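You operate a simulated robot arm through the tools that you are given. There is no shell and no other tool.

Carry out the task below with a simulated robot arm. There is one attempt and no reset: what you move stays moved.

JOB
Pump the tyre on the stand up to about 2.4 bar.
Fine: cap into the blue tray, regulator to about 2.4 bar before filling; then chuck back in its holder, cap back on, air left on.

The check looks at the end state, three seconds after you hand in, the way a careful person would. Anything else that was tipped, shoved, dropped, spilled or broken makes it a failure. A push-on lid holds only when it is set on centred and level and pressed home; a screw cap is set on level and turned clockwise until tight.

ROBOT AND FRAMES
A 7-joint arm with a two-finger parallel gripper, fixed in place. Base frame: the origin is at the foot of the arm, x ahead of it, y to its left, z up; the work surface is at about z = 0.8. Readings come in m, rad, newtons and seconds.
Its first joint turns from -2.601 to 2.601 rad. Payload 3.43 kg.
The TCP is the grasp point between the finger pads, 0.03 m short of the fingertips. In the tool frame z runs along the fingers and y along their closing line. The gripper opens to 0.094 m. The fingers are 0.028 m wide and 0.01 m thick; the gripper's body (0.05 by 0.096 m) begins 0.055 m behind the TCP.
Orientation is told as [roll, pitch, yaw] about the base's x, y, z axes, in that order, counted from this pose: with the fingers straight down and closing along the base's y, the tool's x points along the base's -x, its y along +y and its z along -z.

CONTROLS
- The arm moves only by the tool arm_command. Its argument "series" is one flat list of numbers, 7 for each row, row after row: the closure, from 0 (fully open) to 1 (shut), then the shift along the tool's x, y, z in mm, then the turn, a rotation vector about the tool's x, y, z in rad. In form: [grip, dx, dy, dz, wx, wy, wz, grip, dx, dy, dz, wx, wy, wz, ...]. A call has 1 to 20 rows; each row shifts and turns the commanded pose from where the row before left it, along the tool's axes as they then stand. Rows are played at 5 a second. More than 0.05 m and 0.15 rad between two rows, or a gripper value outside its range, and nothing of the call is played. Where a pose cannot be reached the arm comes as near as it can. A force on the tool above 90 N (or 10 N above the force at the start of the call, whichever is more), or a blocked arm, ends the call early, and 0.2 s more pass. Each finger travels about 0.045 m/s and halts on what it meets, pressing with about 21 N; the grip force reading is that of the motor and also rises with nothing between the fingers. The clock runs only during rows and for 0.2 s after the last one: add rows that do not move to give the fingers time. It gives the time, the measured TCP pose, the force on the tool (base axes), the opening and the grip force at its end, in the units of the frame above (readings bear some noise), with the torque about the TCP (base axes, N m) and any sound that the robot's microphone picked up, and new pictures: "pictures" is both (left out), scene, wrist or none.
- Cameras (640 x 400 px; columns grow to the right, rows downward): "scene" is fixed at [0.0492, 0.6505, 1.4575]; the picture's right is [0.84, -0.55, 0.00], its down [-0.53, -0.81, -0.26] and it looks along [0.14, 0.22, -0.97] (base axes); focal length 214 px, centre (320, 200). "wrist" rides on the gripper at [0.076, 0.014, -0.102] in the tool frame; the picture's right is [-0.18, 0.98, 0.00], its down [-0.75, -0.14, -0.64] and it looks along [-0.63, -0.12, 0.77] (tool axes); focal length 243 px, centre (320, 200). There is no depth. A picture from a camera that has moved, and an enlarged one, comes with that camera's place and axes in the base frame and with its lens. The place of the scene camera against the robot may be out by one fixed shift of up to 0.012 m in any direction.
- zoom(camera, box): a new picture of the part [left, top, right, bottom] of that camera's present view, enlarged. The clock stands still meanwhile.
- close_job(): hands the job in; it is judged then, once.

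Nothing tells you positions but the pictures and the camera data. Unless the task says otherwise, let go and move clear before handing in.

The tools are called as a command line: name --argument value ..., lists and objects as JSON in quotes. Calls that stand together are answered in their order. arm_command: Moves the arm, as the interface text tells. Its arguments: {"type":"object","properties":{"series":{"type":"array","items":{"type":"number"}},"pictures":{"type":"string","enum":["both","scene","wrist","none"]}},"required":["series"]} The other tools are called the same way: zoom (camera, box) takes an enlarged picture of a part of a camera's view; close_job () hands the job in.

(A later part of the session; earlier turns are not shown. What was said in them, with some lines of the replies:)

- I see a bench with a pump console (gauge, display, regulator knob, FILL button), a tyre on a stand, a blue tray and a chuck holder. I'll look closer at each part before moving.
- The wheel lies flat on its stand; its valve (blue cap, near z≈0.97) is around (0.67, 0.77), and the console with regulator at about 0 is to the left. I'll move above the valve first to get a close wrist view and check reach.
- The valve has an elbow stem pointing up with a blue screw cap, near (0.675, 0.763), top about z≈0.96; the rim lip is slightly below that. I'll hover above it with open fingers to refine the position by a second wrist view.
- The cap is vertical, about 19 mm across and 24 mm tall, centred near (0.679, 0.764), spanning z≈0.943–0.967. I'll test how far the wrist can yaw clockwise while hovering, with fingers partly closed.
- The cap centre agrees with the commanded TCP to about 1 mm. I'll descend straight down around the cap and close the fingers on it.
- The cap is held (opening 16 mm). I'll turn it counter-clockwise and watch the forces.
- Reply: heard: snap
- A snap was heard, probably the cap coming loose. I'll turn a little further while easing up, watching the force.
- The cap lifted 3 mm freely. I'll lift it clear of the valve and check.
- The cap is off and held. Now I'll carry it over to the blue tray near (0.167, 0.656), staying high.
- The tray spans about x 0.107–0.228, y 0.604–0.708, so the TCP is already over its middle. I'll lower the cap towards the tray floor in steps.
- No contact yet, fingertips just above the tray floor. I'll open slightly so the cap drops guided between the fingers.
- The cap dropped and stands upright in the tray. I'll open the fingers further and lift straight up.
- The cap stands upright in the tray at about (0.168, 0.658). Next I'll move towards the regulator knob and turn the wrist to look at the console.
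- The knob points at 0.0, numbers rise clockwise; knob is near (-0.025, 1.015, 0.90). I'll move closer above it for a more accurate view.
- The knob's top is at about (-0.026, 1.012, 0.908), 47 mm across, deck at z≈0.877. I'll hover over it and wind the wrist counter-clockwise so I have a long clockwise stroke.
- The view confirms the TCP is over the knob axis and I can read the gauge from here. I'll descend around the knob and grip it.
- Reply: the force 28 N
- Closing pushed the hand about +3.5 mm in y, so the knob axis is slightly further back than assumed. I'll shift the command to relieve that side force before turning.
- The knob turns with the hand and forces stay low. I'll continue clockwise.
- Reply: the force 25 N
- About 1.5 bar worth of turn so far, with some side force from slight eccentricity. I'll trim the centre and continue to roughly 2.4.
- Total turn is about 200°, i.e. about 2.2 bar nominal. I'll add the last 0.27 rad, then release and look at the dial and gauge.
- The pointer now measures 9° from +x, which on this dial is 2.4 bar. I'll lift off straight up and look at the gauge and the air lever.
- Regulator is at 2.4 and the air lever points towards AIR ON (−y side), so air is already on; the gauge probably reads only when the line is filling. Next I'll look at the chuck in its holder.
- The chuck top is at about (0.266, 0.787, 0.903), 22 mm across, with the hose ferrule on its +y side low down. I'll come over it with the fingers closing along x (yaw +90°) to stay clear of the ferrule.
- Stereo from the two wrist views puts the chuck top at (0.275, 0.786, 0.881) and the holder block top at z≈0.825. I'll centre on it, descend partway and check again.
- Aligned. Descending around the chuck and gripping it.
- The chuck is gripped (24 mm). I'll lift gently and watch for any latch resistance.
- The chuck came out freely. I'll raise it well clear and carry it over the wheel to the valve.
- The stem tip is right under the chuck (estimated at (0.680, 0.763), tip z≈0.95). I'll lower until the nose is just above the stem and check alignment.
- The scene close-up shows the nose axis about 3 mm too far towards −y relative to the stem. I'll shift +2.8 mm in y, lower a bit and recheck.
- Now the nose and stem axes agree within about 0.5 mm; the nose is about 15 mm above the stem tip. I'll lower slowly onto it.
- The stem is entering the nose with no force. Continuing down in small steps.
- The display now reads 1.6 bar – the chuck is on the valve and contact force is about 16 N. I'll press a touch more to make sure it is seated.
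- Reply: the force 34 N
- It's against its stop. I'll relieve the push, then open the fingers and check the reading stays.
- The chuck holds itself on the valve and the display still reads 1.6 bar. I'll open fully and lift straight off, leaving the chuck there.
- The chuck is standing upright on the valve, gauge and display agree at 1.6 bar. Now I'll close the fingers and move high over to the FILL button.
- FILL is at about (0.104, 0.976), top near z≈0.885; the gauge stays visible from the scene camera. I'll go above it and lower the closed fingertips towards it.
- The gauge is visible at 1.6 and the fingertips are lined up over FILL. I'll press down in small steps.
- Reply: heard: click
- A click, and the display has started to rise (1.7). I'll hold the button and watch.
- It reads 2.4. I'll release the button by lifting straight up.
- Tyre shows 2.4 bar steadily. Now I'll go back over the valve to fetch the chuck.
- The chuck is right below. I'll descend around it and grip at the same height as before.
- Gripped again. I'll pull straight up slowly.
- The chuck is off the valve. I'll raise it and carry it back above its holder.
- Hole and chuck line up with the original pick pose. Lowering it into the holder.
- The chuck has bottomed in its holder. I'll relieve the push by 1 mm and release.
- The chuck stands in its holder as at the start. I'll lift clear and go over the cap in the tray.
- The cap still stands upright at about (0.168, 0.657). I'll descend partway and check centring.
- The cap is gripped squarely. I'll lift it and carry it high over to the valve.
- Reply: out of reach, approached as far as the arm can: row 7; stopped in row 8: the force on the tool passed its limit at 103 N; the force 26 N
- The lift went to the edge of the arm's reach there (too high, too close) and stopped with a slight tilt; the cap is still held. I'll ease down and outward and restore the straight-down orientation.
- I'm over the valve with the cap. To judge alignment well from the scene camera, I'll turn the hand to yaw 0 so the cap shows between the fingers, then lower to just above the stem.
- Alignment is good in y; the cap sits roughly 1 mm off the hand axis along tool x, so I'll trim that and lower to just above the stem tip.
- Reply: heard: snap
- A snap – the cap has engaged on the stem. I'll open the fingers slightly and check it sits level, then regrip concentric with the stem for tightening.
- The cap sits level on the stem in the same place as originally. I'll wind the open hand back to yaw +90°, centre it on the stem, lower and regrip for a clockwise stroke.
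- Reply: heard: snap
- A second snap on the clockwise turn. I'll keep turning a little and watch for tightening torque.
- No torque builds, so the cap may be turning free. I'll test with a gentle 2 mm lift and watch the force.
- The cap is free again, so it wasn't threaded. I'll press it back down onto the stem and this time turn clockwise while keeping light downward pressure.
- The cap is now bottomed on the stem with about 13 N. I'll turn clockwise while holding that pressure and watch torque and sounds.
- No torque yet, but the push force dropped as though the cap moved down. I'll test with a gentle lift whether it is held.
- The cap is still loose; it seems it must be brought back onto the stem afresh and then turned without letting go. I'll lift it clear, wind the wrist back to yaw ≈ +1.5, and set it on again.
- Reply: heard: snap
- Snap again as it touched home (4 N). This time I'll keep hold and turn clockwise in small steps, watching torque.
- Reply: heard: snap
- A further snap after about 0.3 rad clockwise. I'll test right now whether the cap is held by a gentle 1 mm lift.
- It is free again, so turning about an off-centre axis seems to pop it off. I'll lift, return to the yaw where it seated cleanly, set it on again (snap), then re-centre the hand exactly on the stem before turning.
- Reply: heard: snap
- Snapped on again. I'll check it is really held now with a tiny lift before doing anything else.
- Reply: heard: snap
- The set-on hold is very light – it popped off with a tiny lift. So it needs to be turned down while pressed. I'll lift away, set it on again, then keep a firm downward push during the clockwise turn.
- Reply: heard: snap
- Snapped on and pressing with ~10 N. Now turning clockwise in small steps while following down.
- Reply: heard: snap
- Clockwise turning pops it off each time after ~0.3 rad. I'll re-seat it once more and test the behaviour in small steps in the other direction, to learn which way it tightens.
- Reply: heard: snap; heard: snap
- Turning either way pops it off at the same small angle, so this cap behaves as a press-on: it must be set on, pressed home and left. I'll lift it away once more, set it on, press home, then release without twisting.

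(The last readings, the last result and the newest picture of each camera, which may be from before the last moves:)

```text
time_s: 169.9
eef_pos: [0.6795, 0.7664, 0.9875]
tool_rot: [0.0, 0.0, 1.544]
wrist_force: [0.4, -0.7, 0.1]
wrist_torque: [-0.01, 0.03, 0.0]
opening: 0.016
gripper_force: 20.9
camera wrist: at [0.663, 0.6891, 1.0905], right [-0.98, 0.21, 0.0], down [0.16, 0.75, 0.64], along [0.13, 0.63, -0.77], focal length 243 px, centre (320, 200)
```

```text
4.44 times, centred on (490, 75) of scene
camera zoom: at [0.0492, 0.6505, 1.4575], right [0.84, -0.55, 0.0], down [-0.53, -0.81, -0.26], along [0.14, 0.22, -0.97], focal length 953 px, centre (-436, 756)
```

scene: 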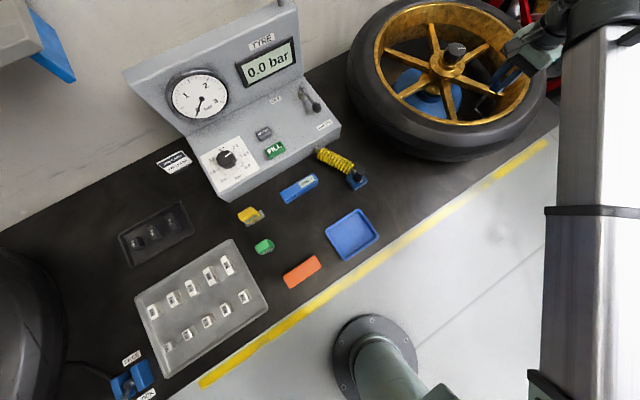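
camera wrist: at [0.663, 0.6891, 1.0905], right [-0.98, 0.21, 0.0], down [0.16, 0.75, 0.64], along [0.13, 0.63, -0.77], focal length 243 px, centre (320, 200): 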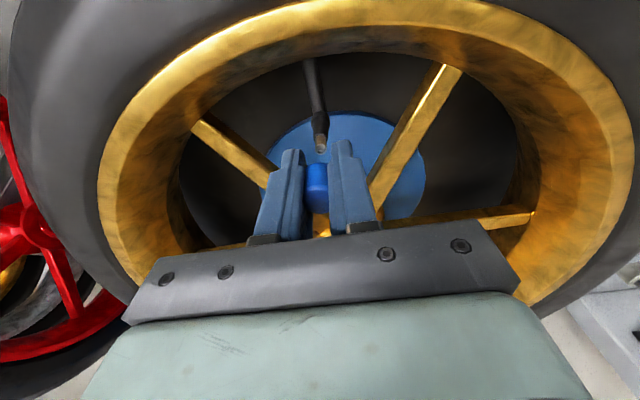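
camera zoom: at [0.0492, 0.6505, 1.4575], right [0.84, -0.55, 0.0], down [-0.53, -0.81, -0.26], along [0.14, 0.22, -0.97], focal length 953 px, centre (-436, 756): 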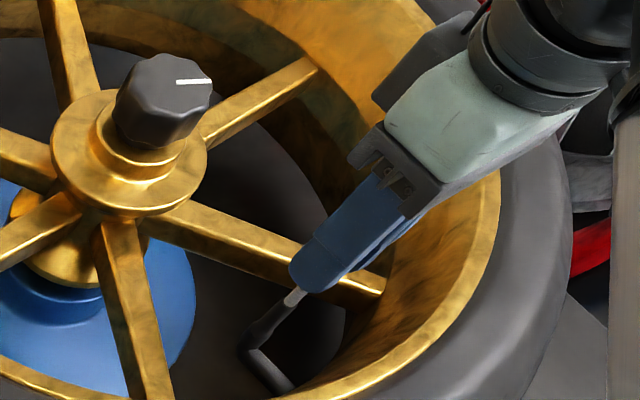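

arm_command --series '[1, 0, 0, 12, 0, 0, 0, 1, 0, 0, 10, 0, 0, 0, 1, 0, 0, 4, 0, 0, 0, 1, 0, 0, 0, 0, 0, 0]' --pictures "none"

arm_command --series '[1, 0, 0, 1, 0, 0, 0, 1, 0, 0, 1, 0, 0, 0, 1, 0, 0, 0, 0, 0, 0]' --pictures "none"

arm_command --series '[1, 0, 0, 1, 0, 0, 0, 1, 0, 0, 0, 0, 0, 0]' --pictures "none"

```text
time_s: 170.9
eef_pos: [0.68, 0.7653, 0.9614]
tool_rot: [0.0, 0.0, 1.544]
wrist_force: [-0.2, 0.6, -0.1]
wrist_torque: [-0.01, 0.01, -0.03]
opening: 0.0162
gripper_force: 21.3
```

```text
time_s: 171.7
eef_pos: [0.6801, 0.7654, 0.9583]
tool_rot: [0.001, 0.001, 1.545]
wrist_force: [-0.4, 0.3, -0.4]
wrist_torque: [0.02, -0.01, -0.02]
opening: 0.0163
gripper_force: 21.1
```

```text
time_s: 172.3
eef_pos: [0.6809, 0.7666, 0.9574]
tool_rot: [-0.001, -0.001, 1.544]
wrist_force: [0.5, -0.2, 0.0]
wrist_torque: [0.03, -0.01, 0.01]
opening: 0.0161
gripper_force: 20.9
```

arm_command --series '[1, 0, 0, 0.7, 0, 0, 0, 1, 0, 0, 0, 0, 0, 0]' --pictures "none"

arm_command --series '[1, 0, 0, 0.7, 0, 0, 0, 1, 0, 0, 0, 0, 0, 0]' --pictures "none"

arm_command --series '[1, 0, 0, 0.7, 0, 0, 0, 1, 0, 0, 0, 0, 0, 0]' --pictures "none"

```text
time_s: 172.9
eef_pos: [0.6809, 0.7657, 0.9573]
tool_rot: [0.001, 0.0, 1.545]
wrist_force: [0.1, 0.1, -0.5]
wrist_torque: [0.0, 0.01, -0.01]
opening: 0.016
gripper_force: 20.9
```

```text
time_s: 173.5
eef_pos: [0.68, 0.7655, 0.9564]
tool_rot: [-0.001, 0.001, 1.545]
wrist_force: [-0.7, 0.9, -0.8]
wrist_torque: [0.0, 0.01, -0.01]
opening: 0.0163
gripper_force: 20.9
```

```text
time_s: 174.1
eef_pos: [0.6809, 0.7652, 0.9568]
tool_rot: [-0.001, 0.0, 1.543]
wrist_force: [0.3, -0.6, 1.2]
wrist_torque: [0.02, 0.01, -0.01]
opening: 0.016
gripper_force: 20.6
```

arm_command --series '[1, 0, 0, 0.5, 0, 0, 0, 1, 0, 0, 0, 0, 0, 0]' --pictures "wrist"

zoom --camera "wrist" --box '[280, 110, 360, 220]'

```text
time_s: 174.7
eef_pos: [0.6802, 0.7656, 0.9558]
tool_rot: [0.0, 0.001, 1.544]
wrist_force: [-1.9, 0.6, 7.7]
wrist_torque: [-0.03, -0.08, 0.01]
opening: 0.016
gripper_force: 20.4
heard: snap
camera wrist: at [0.6624, 0.6892, 1.0594], right [-0.98, 0.21, 0.0], down [0.16, 0.75, 0.64], along [0.13, 0.63, -0.77], focal length 243 px, centre (320, 200)
```

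wrist: 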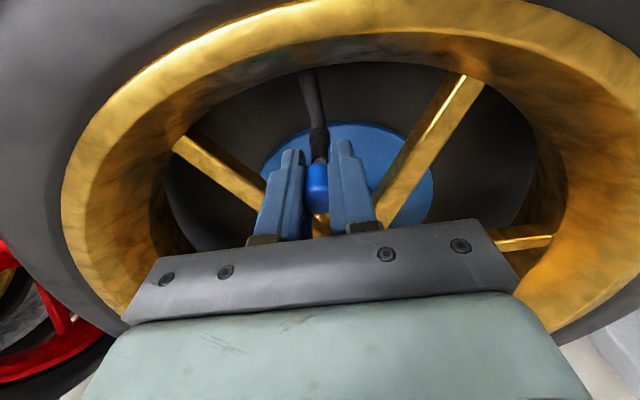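

```text
3.64 times, centred on (320, 165) of wrist
camera zoom: at [0.6624, 0.6892, 1.0594], right [-0.98, 0.21, 0.0], down [0.16, 0.75, 0.64], along [0.13, 0.63, -0.77], focal length 882 px, centre (320, 327)
```

zoom: 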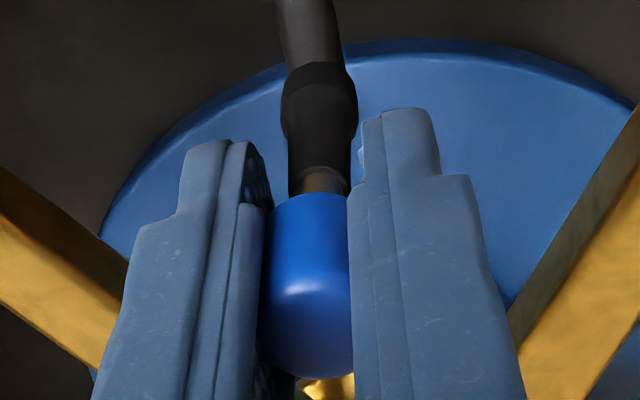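

Attached again with 8 N. I noticed the pop-offs coincided with the downward push fading, so I'll try turning clockwise once more while pushing down more strongly as I go.

arm_command --series '[1, 0, 0, 0.6, 0, 0, 0, 1, 0, 0, 0.4, 0, 0, 0.05]' --pictures "none"

arm_command --series '[1, 0, 0, 0.4, 0, 0, 0.05]' --pictures "none"

arm_command --series '[1, 0, 0, 0.4, 0, 0, 0.05]' --pictures "none"

```text
time_s: 175.3
eef_pos: [0.6788, 0.7663, 0.9559]
tool_rot: [-0.001, 0.001, 1.493]
wrist_force: [-2.2, -1.1, 12.4]
wrist_torque: [-0.02, -0.04, -0.01]
opening: 0.0163
gripper_force: 21.2
```

```text
time_s: 175.7
eef_pos: [0.68, 0.7657, 0.9552]
tool_rot: [0.001, -0.001, 1.441]
wrist_force: [-1.3, 0.6, 11.5]
wrist_torque: [0.0, 0.06, -0.05]
opening: 0.016
gripper_force: 20.6
```

```text
time_s: 176.1
eef_pos: [0.6798, 0.7662, 0.9546]
tool_rot: [0.001, 0.0, 1.392]
wrist_force: [-1.3, 0.9, 9.7]
wrist_torque: [-0.01, -0.02, 0.01]
opening: 0.0164
gripper_force: 20.9
```

arm_command --series '[1, 0, 0, 0.6, 0, 0, 0.06]' --pictures "none"

arm_command --series '[1, 0, 0, 0.6, 0, 0, 0.06]' --pictures "none"

arm_command --series '[1, 0, 0, 0.6, 0, 0, 0.06]' --pictures "none"

```text
time_s: 176.5
eef_pos: [0.6802, 0.7662, 0.9538]
tool_rot: [0.0, 0.0, 1.334]
wrist_force: [-1.2, -1.5, 12.1]
wrist_torque: [-0.01, -0.03, 0.1]
opening: 0.017
gripper_force: 21.0
```

```text
time_s: 176.9
eef_pos: [0.6796, 0.7657, 0.9537]
tool_rot: [0.0, 0.0, 1.274]
wrist_force: [-0.3, -1.5, 13.3]
wrist_torque: [-0.02, 0.01, 0.1]
opening: 0.0168
gripper_force: 21.0
```

```text
time_s: 177.3
eef_pos: [0.6804, 0.7656, 0.9526]
tool_rot: [0.0, 0.0, 1.213]
wrist_force: [-0.7, -0.8, 11.4]
wrist_torque: [0.02, 0.01, 0.03]
opening: 0.0147
gripper_force: 21.2
```

arm_command --series '[1, 0, 0, 0, 0, 0, 0]' --pictures "wrist"

zoom --camera "wrist" --box '[280, 110, 360, 230]'

zoom --camera "scene" --box '[475, 65, 515, 105]'

```text
time_s: 177.7
eef_pos: [0.6797, 0.7655, 0.9514]
tool_rot: [0.001, -0.001, 1.216]
wrist_force: [-0.6, -0.8, 9.1]
wrist_torque: [0.04, 0.05, 0.02]
opening: 0.0145
gripper_force: 21.0
camera wrist: at [0.639, 0.6988, 1.0553], right [-0.86, 0.52, 0.0], down [0.4, 0.66, 0.64], along [0.33, 0.55, -0.77], focal length 243 px, centre (320, 200)
```

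wrist: 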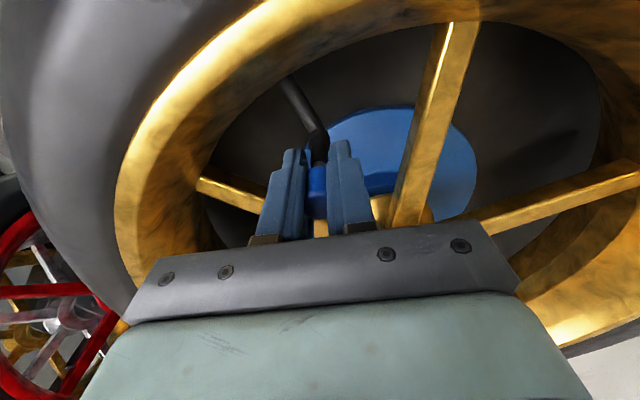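

```text
3.33 times, centred on (320, 170) of wrist
camera zoom: at [0.639, 0.6988, 1.0553], right [-0.86, 0.52, 0.0], down [0.4, 0.66, 0.64], along [0.33, 0.55, -0.77], focal length 809 px, centre (320, 300)
```

zoom: 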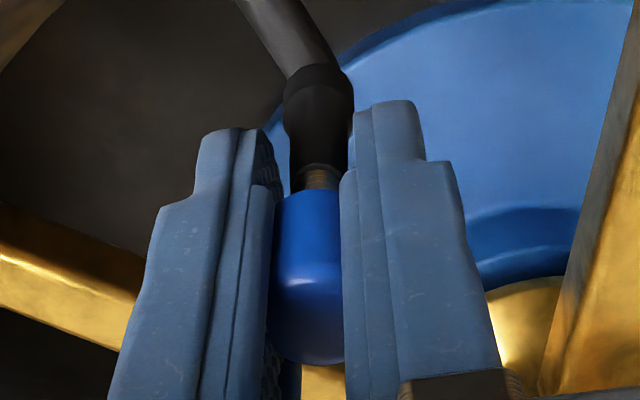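

```text
10.00 times, centred on (495, 85) of scene
camera zoom: at [0.0492, 0.6505, 1.4575], right [0.84, -0.55, 0.0], down [-0.53, -0.81, -0.26], along [0.14, 0.22, -0.97], focal length 2145 px, centre (-1430, 1350)
```

zoom: 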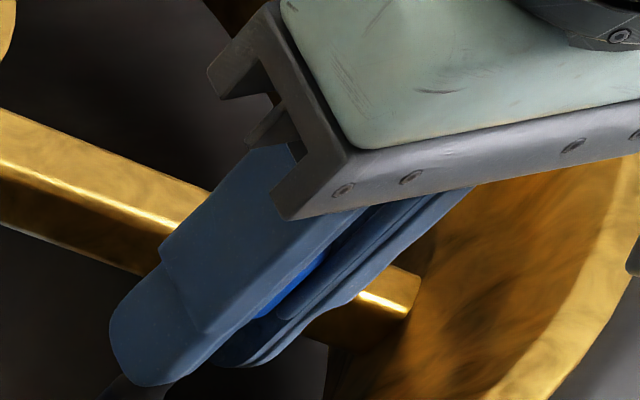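

Still attached past 0.33 rad this time, and a small resisting torque appeared. I'll continue turning clockwise under pressure.

arm_command --series '[1, 0, 0, 0.4, 0, 0, 0.06]' --pictures "none"

arm_command --series '[1, 0, 0, 0.4, 0, 0, 0.06]' --pictures "none"

```text
time_s: 178.1
eef_pos: [0.6806, 0.7658, 0.9521]
tool_rot: [0.001, 0.0, 1.152]
wrist_force: [0.0, 1.2, 8.7]
wrist_torque: [-0.02, -0.01, 0.05]
opening: 0.0148
gripper_force: 20.6
```

```text
time_s: 178.5
eef_pos: [0.6806, 0.7667, 0.9503]
tool_rot: [0.001, 0.0, 1.095]
wrist_force: [2.2, -0.9, 8.0]
wrist_torque: [-0.05, 0.0, 0.02]
opening: 0.0149
gripper_force: 21.1
```

It stays attached under pressure (about 0.45 rad turned, no pop). I'll ease the push slightly and open the fingers carefully to leave it seated.

arm_command --series '[1, 0, 0, -0.5, 0, 0, 0]' --pictures "none"

arm_command --series '[0.8, 0, 0, 0, 0, 0, 0, 0.7, 0, 0, 0, 0, 0, 0, 0.6, 0, 0, 0, 0, 0, 0, 0.6, 0, 0, 0, 0, 0, 0]' --pictures "wrist"

zoom --camera "wrist" --box '[270, 110, 370, 230]'

zoom --camera "scene" --box '[475, 65, 515, 105]'

```text
time_s: 178.9
eef_pos: [0.681, 0.766, 0.951]
tool_rot: [0.001, 0.0, 1.095]
wrist_force: [0.8, 0.1, 4.0]
wrist_torque: [0.01, 0.0, -0.01]
opening: 0.0148
gripper_force: 21.1
```

```text
time_s: 179.9
eef_pos: [0.6802, 0.7648, 0.9522]
tool_rot: [0.0, 0.0, 1.095]
wrist_force: [0.6, -0.1, -0.3]
wrist_torque: [-0.02, -0.02, 0.01]
opening: 0.0375
gripper_force: 0.0
camera wrist: at [0.6315, 0.704, 1.055], right [-0.79, 0.61, 0.0], down [0.47, 0.61, 0.64], along [0.39, 0.51, -0.77], focal length 243 px, centre (320, 200)
```

wrist: 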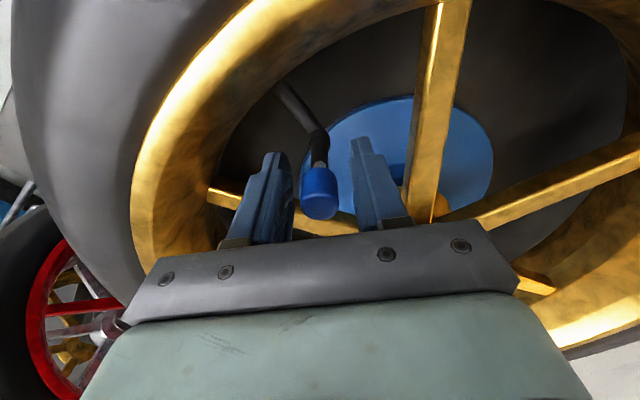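

```text
3.33 times, centred on (320, 170) of wrist
camera zoom: at [0.6315, 0.704, 1.055], right [-0.79, 0.61, 0.0], down [0.47, 0.61, 0.64], along [0.39, 0.51, -0.77], focal length 809 px, centre (320, 300)
```

zoom: 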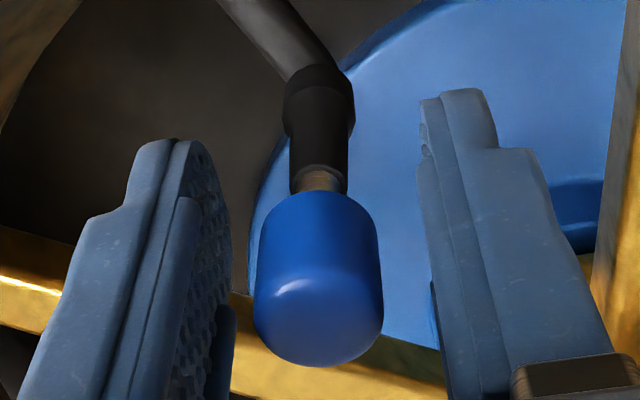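

```text
10.00 times, centred on (495, 85) of scene
camera zoom: at [0.0492, 0.6505, 1.4575], right [0.84, -0.55, 0.0], down [-0.53, -0.81, -0.26], along [0.14, 0.22, -0.97], focal length 2145 px, centre (-1430, 1350)
```

zoom: 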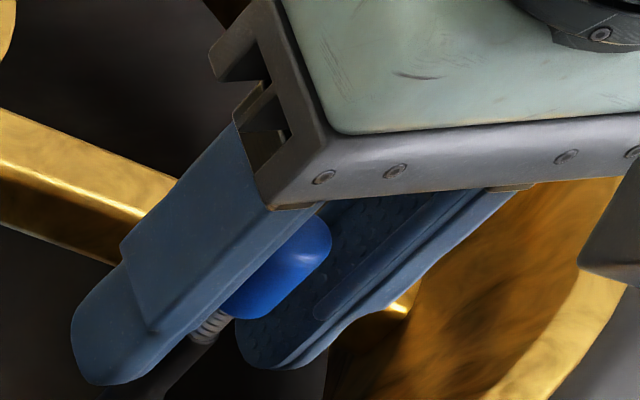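

The cap stayed on with no pop on release. To finish it properly, I'll regrip higher and give it more clockwise turn under downward pressure, as that kept it attached.

arm_command --series '[0.6, 0, 0, -6, 0, 0, 0, 0.6, 0, 0, -5, 0, 0, 0, 0.6, 0, 0, 0, 0, 0, -0.119, 0.6, 0, 0, 0, 0, 0, -0.119, 0.6, 0, 0, 0, 0, 0, -0.119, 0.6, 0, 0, 0, 0, 0, -0.119, 0.6, 0, 0, 0, 0, 0, 0]' --pictures "wrist"

zoom --camera "wrist" --box '[270, 100, 370, 220]'

```text
time_s: 181.5
eef_pos: [0.6807, 0.7663, 0.9622]
tool_rot: [0.0, 0.001, 1.573]
wrist_force: [0.0, 0.8, 0.0]
wrist_torque: [0.02, 0.02, -0.03]
opening: 0.0377
gripper_force: 0.0
camera wrist: at [0.665, 0.6889, 1.066], right [-0.98, 0.18, 0.0], down [0.14, 0.75, 0.64], along [0.12, 0.63, -0.77], focal length 243 px, centre (320, 200)
```

wrist: 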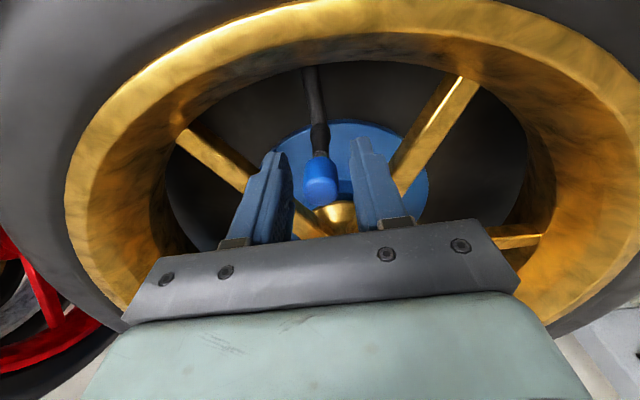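

```text
3.33 times, centred on (320, 160) of wrist
camera zoom: at [0.665, 0.6889, 1.066], right [-0.98, 0.18, 0.0], down [0.14, 0.75, 0.64], along [0.12, 0.63, -0.77], focal length 809 px, centre (320, 333)
```

zoom: 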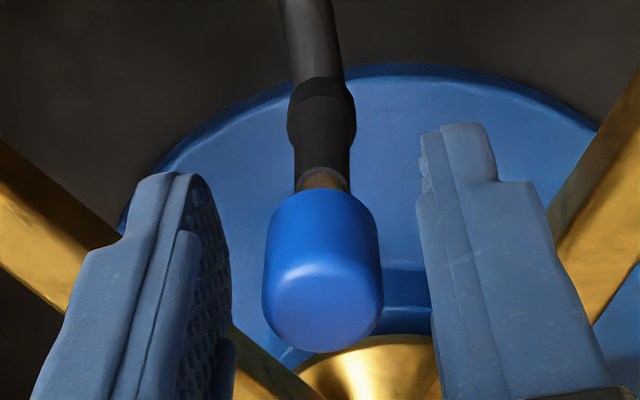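

arm_command --series '[0.6, 0, 0.4, 0, 0, 0, 0, 1, 0, 0, 0, 0, 0, 0, 1, 0, 0, 0, 0, 0, 0, 1, 0, 0, 0.5, 0, 0, 0, 1, 0, 0, 0.5, 0, 0, 0, 1, 0, 0, 0.5, 0, 0, 0]' --pictures "none"

```text
time_s: 182.9
eef_pos: [0.6808, 0.7659, 0.9618]
tool_rot: [-0.001, -0.002, 1.572]
wrist_force: [1.3, 1.7, 14.5]
wrist_torque: [-0.05, -0.14, 0.03]
opening: 0.0164
gripper_force: 20.9
```

arm_command --series '[1, 0, 0, 0.4, 0, 0, 0.06, 1, 0, 0, 0.4, 0, 0, 0.06]' --pictures "none"

arm_command --series '[1, 0, 0, 0.4, 0, 0, 0.06, 1, 0, 0, 0.4, 0, 0, 0.06]' --pictures "none"

arm_command --series '[1, 0, 0, 0.4, 0, 0, 0.06, 1, 0, 0, 0.4, 0, 0, 0.06]' --pictures "none"

```text
time_s: 183.5
eef_pos: [0.6809, 0.7657, 0.9607]
tool_rot: [-0.001, -0.001, 1.45]
wrist_force: [2.4, -0.5, 11.3]
wrist_torque: [0.0, -0.12, -0.04]
opening: 0.016
gripper_force: 21.0
```

```text
time_s: 184.1
eef_pos: [0.6796, 0.7651, 0.9602]
tool_rot: [0.0, 0.001, 1.328]
wrist_force: [1.1, -0.5, 10.9]
wrist_torque: [0.02, -0.03, 0.05]
opening: 0.0168
gripper_force: 20.6
```

```text
time_s: 184.7
eef_pos: [0.6811, 0.7669, 0.9599]
tool_rot: [0.001, 0.002, 1.209]
wrist_force: [2.2, -1.4, 9.1]
wrist_torque: [0.02, 0.04, 0.11]
opening: 0.0164
gripper_force: 20.9
```

arm_command --series '[1, 0, 0, 0.45, 0, 0, 0.06, 1, 0, 0, 0.45, 0, 0, 0.06]' --pictures "none"

arm_command --series '[1, 0, 0, 0.45, 0, 0, 0.06, 1, 0, 0, 0.45, 0, 0, 0.06]' --pictures "none"

arm_command --series '[1, 0, 0, 0.45, 0, 0, 0.06, 1, 0, 0, 0.45, 0, 0, 0.06]' --pictures "none"

```text
time_s: 185.3
eef_pos: [0.6799, 0.7666, 0.9584]
tool_rot: [0.001, 0.0, 1.088]
wrist_force: [2.5, -0.6, 9.2]
wrist_torque: [0.02, 0.02, 0.01]
opening: 0.0161
gripper_force: 20.7
```

```text
time_s: 185.9
eef_pos: [0.6799, 0.7657, 0.9567]
tool_rot: [0.001, 0.0, 0.969]
wrist_force: [4.8, 0.2, 10.6]
wrist_torque: [-0.04, -0.08, -0.03]
opening: 0.0163
gripper_force: 20.8
```

```text
time_s: 186.5
eef_pos: [0.68, 0.766, 0.9566]
tool_rot: [0.0, 0.0, 0.848]
wrist_force: [6.2, -1.6, 12.0]
wrist_torque: [0.0, -0.01, 0.02]
opening: 0.0169
gripper_force: 20.6
```

arm_command --series '[1, -0.25, -0.44, 0.45, 0, 0, 0.06, 1, 0, 0, 0.45, 0, 0, 0.06]' --pictures "none"

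arm_command --series '[1, 0, 0, 0.45, 0, 0, 0.06, 1, 0, 0, 0.45, 0, 0, 0.06]' --pictures "none"

arm_command --series '[1, 0, 0, 0.45, 0, 0, 0.06, 1, 0, 0, 0.45, 0, 0, 0.06]' --pictures "none"

```text
time_s: 187.1
eef_pos: [0.6804, 0.765, 0.955]
tool_rot: [-0.001, -0.001, 0.73]
wrist_force: [4.1, -3.6, 12.5]
wrist_torque: [0.0, -0.03, 0.1]
opening: 0.017
gripper_force: 20.6
```

```text
time_s: 187.7
eef_pos: [0.6798, 0.7653, 0.9544]
tool_rot: [0.001, -0.001, 0.61]
wrist_force: [4.7, -3.8, 12.5]
wrist_torque: [-0.08, -0.1, 0.04]
opening: 0.0163
gripper_force: 20.5
```

```text
time_s: 188.3
eef_pos: [0.6802, 0.7653, 0.9521]
tool_rot: [-0.001, 0.002, 0.489]
wrist_force: [2.9, -2.9, 6.1]
wrist_torque: [0.05, 0.03, 0.02]
opening: 0.014
gripper_force: 20.4
```

About 1.5 rad of clockwise turn has been applied with the cap staying put. I'll ease the push and release.

arm_command --series '[1, 0, 0, -0.3, 0, 0, 0]' --pictures "none"

arm_command --series '[0.8, 0, 0, 0, 0, 0, 0, 0.7, 0, 0, 0, 0, 0, 0, 0.5, 0, 0, 0, 0, 0, 0, 0.5, 0, 0, 0, 0, 0, 0]' --pictures "wrist"

zoom --camera "wrist" --box '[270, 110, 370, 230]'

zoom --camera "scene" --box '[475, 65, 515, 105]'

```text
time_s: 188.7
eef_pos: [0.6796, 0.7661, 0.9528]
tool_rot: [0.002, 0.003, 0.489]
wrist_force: [0.3, 0.9, -0.7]
wrist_torque: [0.0, -0.02, 0.0]
opening: 0.0149
gripper_force: 21.2
heard: snap
```

```text
time_s: 189.7
eef_pos: [0.6792, 0.7661, 0.9525]
tool_rot: [0.001, 0.0, 0.49]
wrist_force: [0.1, -0.7, 0.1]
wrist_torque: [0.02, -0.02, 0.01]
opening: 0.0468
gripper_force: 0.1
camera wrist: at [0.6051, 0.7417, 1.0562], right [-0.3, 0.95, 0.0], down [0.73, 0.23, 0.64], along [0.61, 0.19, -0.77], focal length 243 px, centre (320, 200)
```

wrist: 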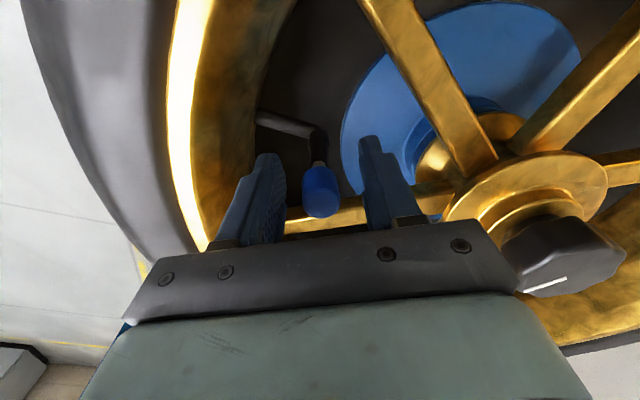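

```text
3.33 times, centred on (320, 170) of wrist
camera zoom: at [0.6051, 0.7417, 1.0562], right [-0.3, 0.95, 0.0], down [0.73, 0.23, 0.64], along [0.61, 0.19, -0.77], focal length 809 px, centre (320, 300)
```

zoom: 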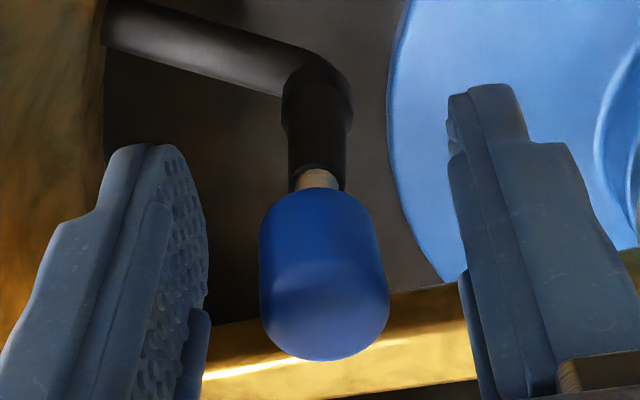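

```text
10.00 times, centred on (495, 85) of scene
camera zoom: at [0.0492, 0.6505, 1.4575], right [0.84, -0.55, 0.0], down [-0.53, -0.81, -0.26], along [0.14, 0.22, -0.97], focal length 2145 px, centre (-1430, 1350)
```

zoom: 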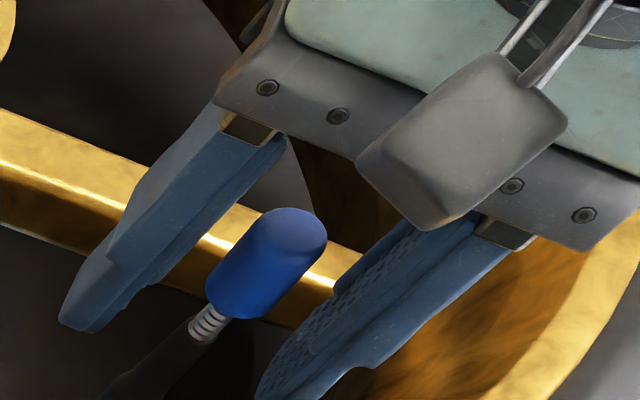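

It popped loose as I eased off – stored twist does that. So the right way is what worked the first time: set on, press until the snap, and open straight away with no turning. I'll regrip the cap, lift it away and do exactly that.

arm_command --series '[0.5, 0, 0, -5, 0, 0, 0, 0.5, 0, 0, -4, 0, 0, 0, 0.5, 0, 0, 0, 0, 0, 0, 1, 0, 0, 0, 0, 0, 0, 1, 0, 0, 0, 0, 0, 0, 1, 0, 0, 0, 0, 0, 0]' --pictures "none"

arm_command --series '[1, 0, 0, -5, 0, 0, 0, 1, 0, 0, -10, 0, 0, 0, 1, 0, 0, -15, 0, 0, 0, 1, 0, 0, 0, 0, 0, 0]' --pictures "wrist"

zoom --camera "scene" --box '[475, 65, 515, 105]'

zoom --camera "wrist" --box '[270, 90, 370, 220]'

```text
time_s: 191.1
eef_pos: [0.6803, 0.7664, 0.9622]
tool_rot: [0.0, 0.0, 0.49]
wrist_force: [-0.2, 0.0, 0.7]
wrist_torque: [0.0, 0.01, -0.01]
opening: 0.0163
gripper_force: 20.9
```

```text
time_s: 192.1
eef_pos: [0.6816, 0.7661, 0.9913]
tool_rot: [-0.002, 0.001, 0.49]
wrist_force: [0.5, -0.1, 1.0]
wrist_torque: [-0.01, -0.03, -0.03]
opening: 0.0162
gripper_force: 21.3
camera wrist: at [0.6055, 0.742, 1.0954], right [-0.3, 0.95, 0.0], down [0.73, 0.23, 0.64], along [0.61, 0.19, -0.77], focal length 243 px, centre (320, 200)
```

wrist: 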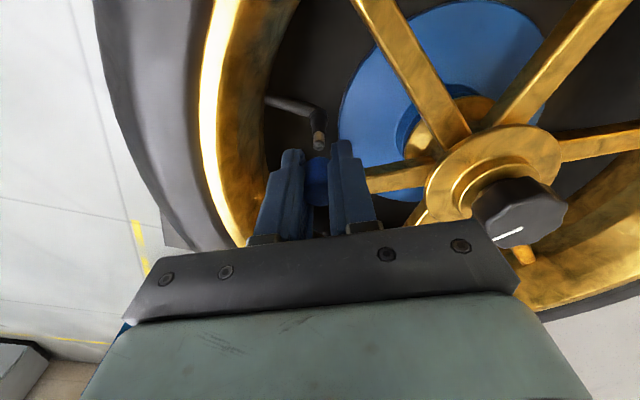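

```text
10.00 times, centred on (495, 85) of scene
camera zoom: at [0.0492, 0.6505, 1.4575], right [0.84, -0.55, 0.0], down [-0.53, -0.81, -0.26], along [0.14, 0.22, -0.97], focal length 2145 px, centre (-1430, 1350)
```

zoom: 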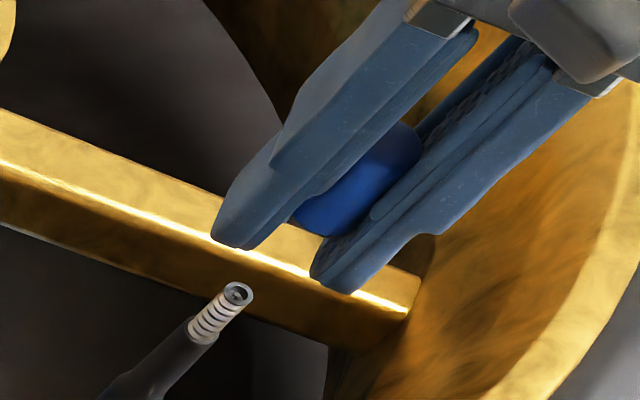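

```text
3.08 times, centred on (320, 155) of wrist
camera zoom: at [0.6055, 0.742, 1.0954], right [-0.3, 0.95, 0.0], down [0.73, 0.23, 0.64], along [0.61, 0.19, -0.77], focal length 746 px, centre (320, 338)
```

zoom: 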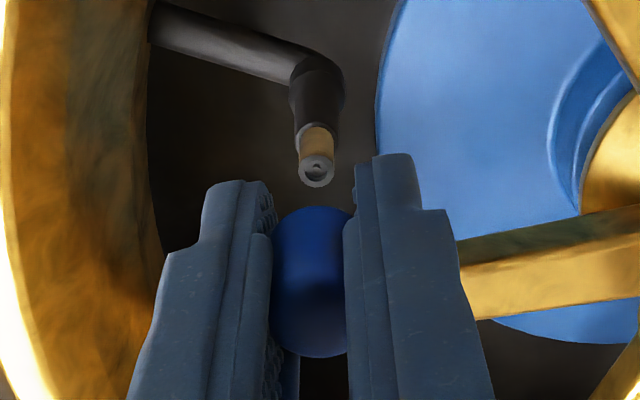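

arm_command --series '[1, 0, 0, 14, 0, 0, 0, 1, 0, 0, 10, 0, 0, 0, 1, 0, 0, 3.5, 0, 0, 0, 1, 0, 0, 0, 0, 0, 0]' --pictures "none"

arm_command --series '[1, 0, 0, 0.7, 0, 0, 0, 1, 0, 0, 0.7, 0, 0, 0, 1, 0, 0, 0, 0, 0, 0]' --pictures "none"

arm_command --series '[1, 0, 0, 0.6, 0, 0, 0, 1, 0, 0, 0, 0, 0, 0]' --pictures "none"

```text
time_s: 193.1
eef_pos: [0.6805, 0.7668, 0.9645]
tool_rot: [0.002, -0.001, 0.49]
wrist_force: [0.1, -0.1, 0.4]
wrist_torque: [-0.01, -0.01, 0.01]
opening: 0.016
gripper_force: 21.2
```

```text
time_s: 193.9
eef_pos: [0.6812, 0.7659, 0.9627]
tool_rot: [-0.001, 0.002, 0.491]
wrist_force: [-0.4, 0.0, -0.7]
wrist_torque: [0.02, -0.01, -0.01]
opening: 0.0163
gripper_force: 20.7
```

```text
time_s: 194.5
eef_pos: [0.681, 0.7664, 0.9617]
tool_rot: [0.0, 0.0, 0.49]
wrist_force: [-0.9, -0.1, 0.5]
wrist_torque: [-0.03, 0.01, 0.0]
opening: 0.016
gripper_force: 21.3
```

arm_command --series '[1, 0, 0, 0.6, 0, 0, 0, 1, 0, 0, 0, 0, 0, 0]' --pictures "none"

arm_command --series '[1, 0, 0, 0.5, 0, 0, 0, 1, 0, 0, 0, 0, 0, 0]' --pictures "none"

```text
time_s: 195.1
eef_pos: [0.6804, 0.766, 0.9618]
tool_rot: [0.0, 0.0, 0.491]
wrist_force: [0.2, 1.1, 0.3]
wrist_torque: [0.04, 0.03, 0.01]
opening: 0.016
gripper_force: 21.5
```

```text
time_s: 195.7
eef_pos: [0.6805, 0.7658, 0.9623]
tool_rot: [0.0, 0.002, 0.49]
wrist_force: [1.5, 0.8, 8.3]
wrist_torque: [0.02, 0.06, -0.01]
opening: 0.0162
gripper_force: 20.9
heard: snap
```

Snap with 8 N and hardly any side force. Now I'll open the fingers directly, without moving anything else.

arm_command --series '[0.8, 0, 0, 0, 0, 0, 0, 0.7, 0, 0, 0, 0, 0, 0, 0.5, 0, 0, 0, 0, 0, 0, 0.5, 0, 0, 0, 0, 0, 0]' --pictures "wrist"

zoom --camera "wrist" --box '[270, 100, 370, 220]'

zoom --camera "scene" --box '[475, 65, 515, 105]'

```text
time_s: 196.7
eef_pos: [0.681, 0.7671, 0.9608]
tool_rot: [0.0, 0.0, 0.49]
wrist_force: [0.2, 0.2, -0.2]
wrist_torque: [-0.01, 0.0, -0.03]
opening: 0.0473
gripper_force: 0.1
camera wrist: at [0.6053, 0.7415, 1.0646], right [-0.3, 0.95, 0.0], down [0.73, 0.23, 0.64], along [0.61, 0.19, -0.77], focal length 243 px, centre (320, 200)
```

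wrist: 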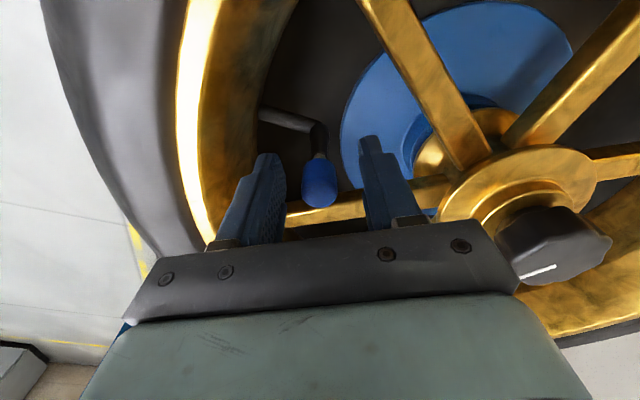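

```text
3.33 times, centred on (320, 160) of wrist
camera zoom: at [0.6053, 0.7415, 1.0646], right [-0.3, 0.95, 0.0], down [0.73, 0.23, 0.64], along [0.61, 0.19, -0.77], focal length 809 px, centre (320, 333)
```

zoom: 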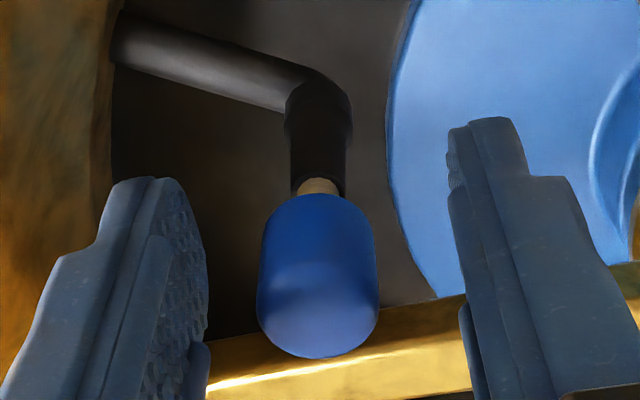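

```text
10.00 times, centred on (495, 85) of scene
camera zoom: at [0.0492, 0.6505, 1.4575], right [0.84, -0.55, 0.0], down [-0.53, -0.81, -0.26], along [0.14, 0.22, -0.97], focal length 2145 px, centre (-1430, 1350)
```

zoom: 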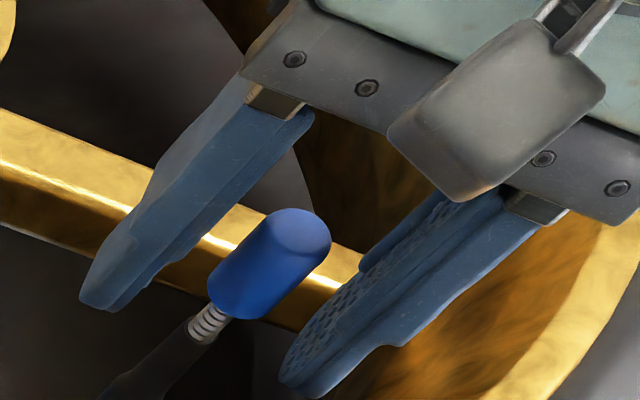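

The cap sits level on the stem, at its original height, and made no further sound on release. I'll lift the open hand straight up and away, then inspect everything.

arm_command --series '[0.5, 0, 0, -10, 0, 0, 0, 0.5, 0, 0, -20, 0, 0, 0, 0.5, 0, 0, -40, 0, 0, 0, 0.5, 0, 0, -40, 0, 0, 0, 0.5, 0, 0, -40, 0, 0, 0, 0.5, 0, 0, -30, 0, 0, 0, 0.5, 0, 0, 0, 0, 0, 0]' --pictures "both"

zoom --camera "scene" --box '[470, 65, 510, 105]'

zoom --camera "wrist" --box '[270, 50, 370, 150]'

```text
time_s: 198.3
eef_pos: [0.681, 0.7654, 1.1418]
tool_rot: [0.001, -0.001, 0.491]
wrist_force: [0.9, 0.2, 0.3]
wrist_torque: [0.01, 0.02, -0.01]
opening: 0.0472
gripper_force: 0.0
camera wrist: at [0.6058, 0.742, 1.2449], right [-0.3, 0.95, 0.0], down [0.73, 0.23, 0.64], along [0.61, 0.19, -0.77], focal length 243 px, centre (320, 200)
```

scene: 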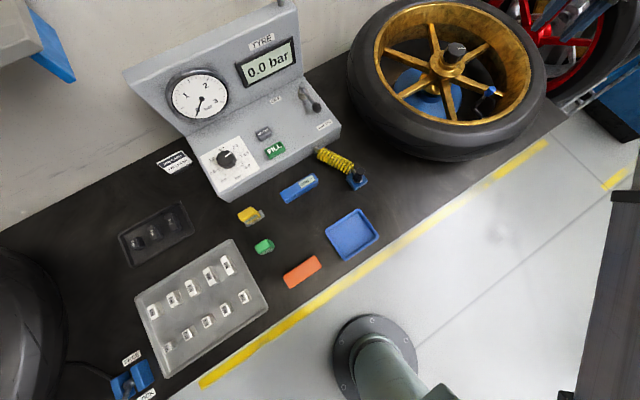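
wrist: 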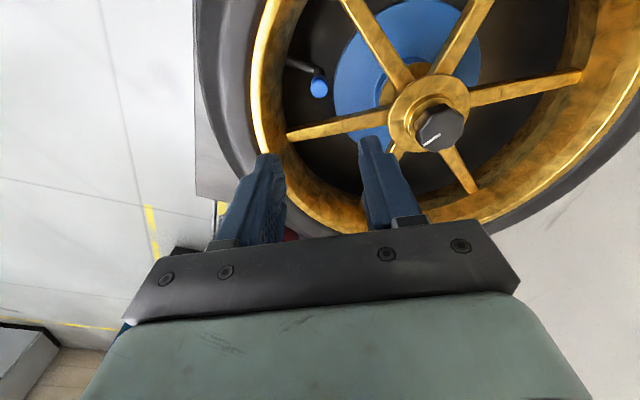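

```text
10.00 times, centred on (490, 85) of scene
camera zoom: at [0.0492, 0.6505, 1.4575], right [0.84, -0.55, 0.0], down [-0.53, -0.81, -0.26], along [0.14, 0.22, -0.97], focal length 2145 px, centre (-1380, 1350)
```

zoom: 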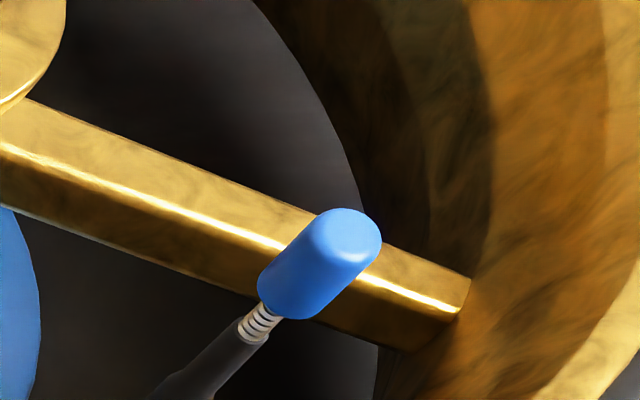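

```text
4.00 times, centred on (320, 100) of wrist
camera zoom: at [0.6058, 0.742, 1.2449], right [-0.3, 0.95, 0.0], down [0.73, 0.23, 0.64], along [0.61, 0.19, -0.77], focal length 970 px, centre (320, 600)
```

zoom: 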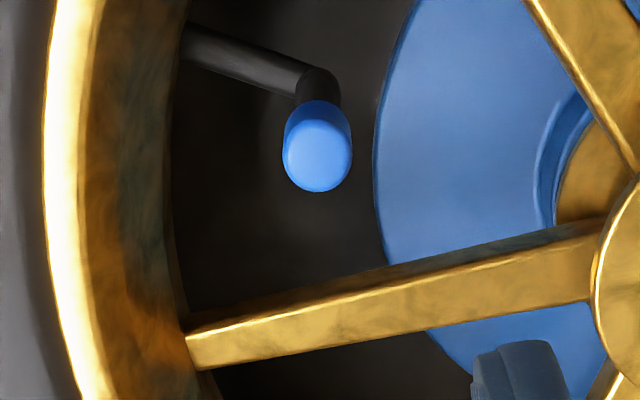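

zoom --camera "scene" --box '[460, 70, 520, 120]'

zoom --camera "scene" --box '[120, 20, 350, 210]'

zoom --camera "scene" --box '[230, 130, 400, 290]'

```text
8.00 times, centred on (490, 95) of scene
camera zoom: at [0.0492, 0.6505, 1.4575], right [0.84, -0.55, 0.0], down [-0.53, -0.81, -0.26], along [0.14, 0.22, -0.97], focal length 1716 px, centre (-1040, 1040)
```

zoom: 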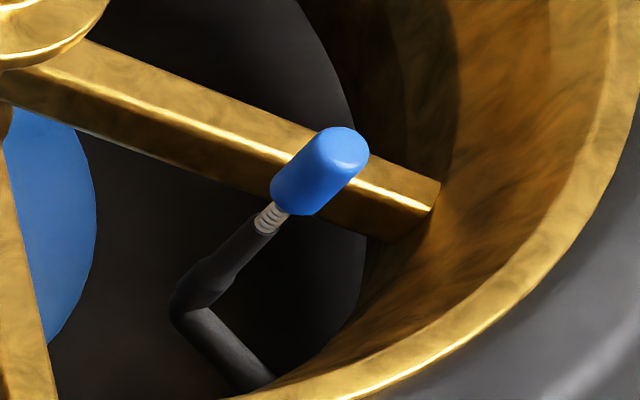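

```text
2.11 times, centred on (235, 115) of scene
camera zoom: at [0.0492, 0.6505, 1.4575], right [0.84, -0.55, 0.0], down [-0.53, -0.81, -0.26], along [0.14, 0.22, -0.97], focal length 452 px, centre (499, 379)
```

zoom: 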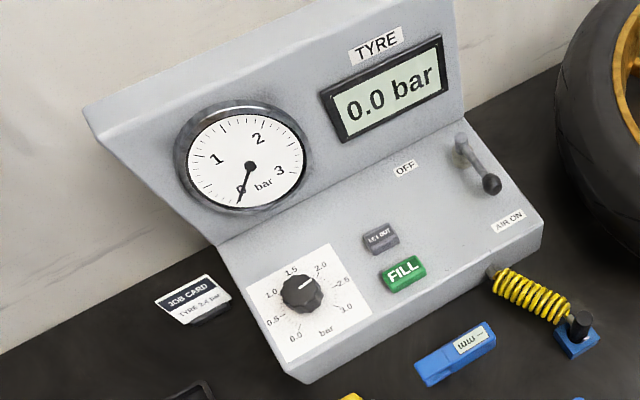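

```text
2.50 times, centred on (315, 210) of scene
camera zoom: at [0.0492, 0.6505, 1.4575], right [0.84, -0.55, 0.0], down [-0.53, -0.81, -0.26], along [0.14, 0.22, -0.97], focal length 536 px, centre (332, 175)
```

zoom: 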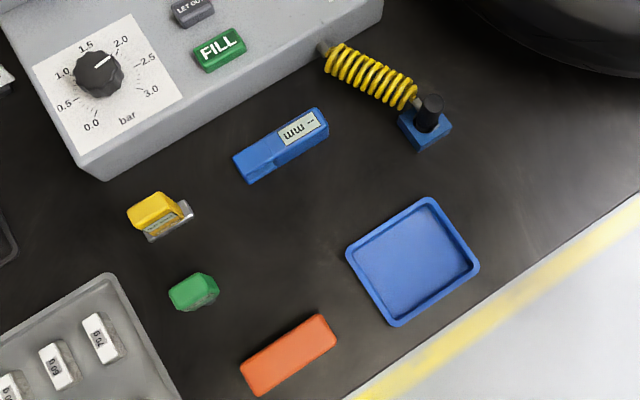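

The cap is back in exactly its original position (the close-up matches the first one), the chuck is in its holder, and the tray is where it was. The regulator is at 2.4, the air lever is on AIR ON, and the tyre last read 2.4 bar. The hand is open and clear, so I'm handing in.

close_job

```text
The job is handed in.
```

I pumped the tyre to 2.4 bar and handed the job in. I read 2.4 on the display after letting go of FILL and again just before taking the chuck off. With the chuck off, the display shows 0.0, so I have no later reading.

- **Regulator:** I set it to 2.4 before filling.
- **Chuck:** It is back in its holder.
- **Air:** The lever was already at AIR ON and I left it there.
- **Cap:** It went into the blue tray during filling and is now back on the valve, level and in the same position as at the start.

**Cap not tightened:** I could not turn the cap clockwise until tight. It snapped on when pressed down, but popped off again when I turned it or let up on it. I ended by pressing it on until it snapped and letting go without turning. If the check needs a cap that is screwed tight, this part may fail.

**Arm stop:** While carrying the cap to the valve, the arm reached the edge of its range and stopped at 103 N, in mid-air over the tray. The cap stayed in the gripper. In the final pictures the bench and console look undisturbed.
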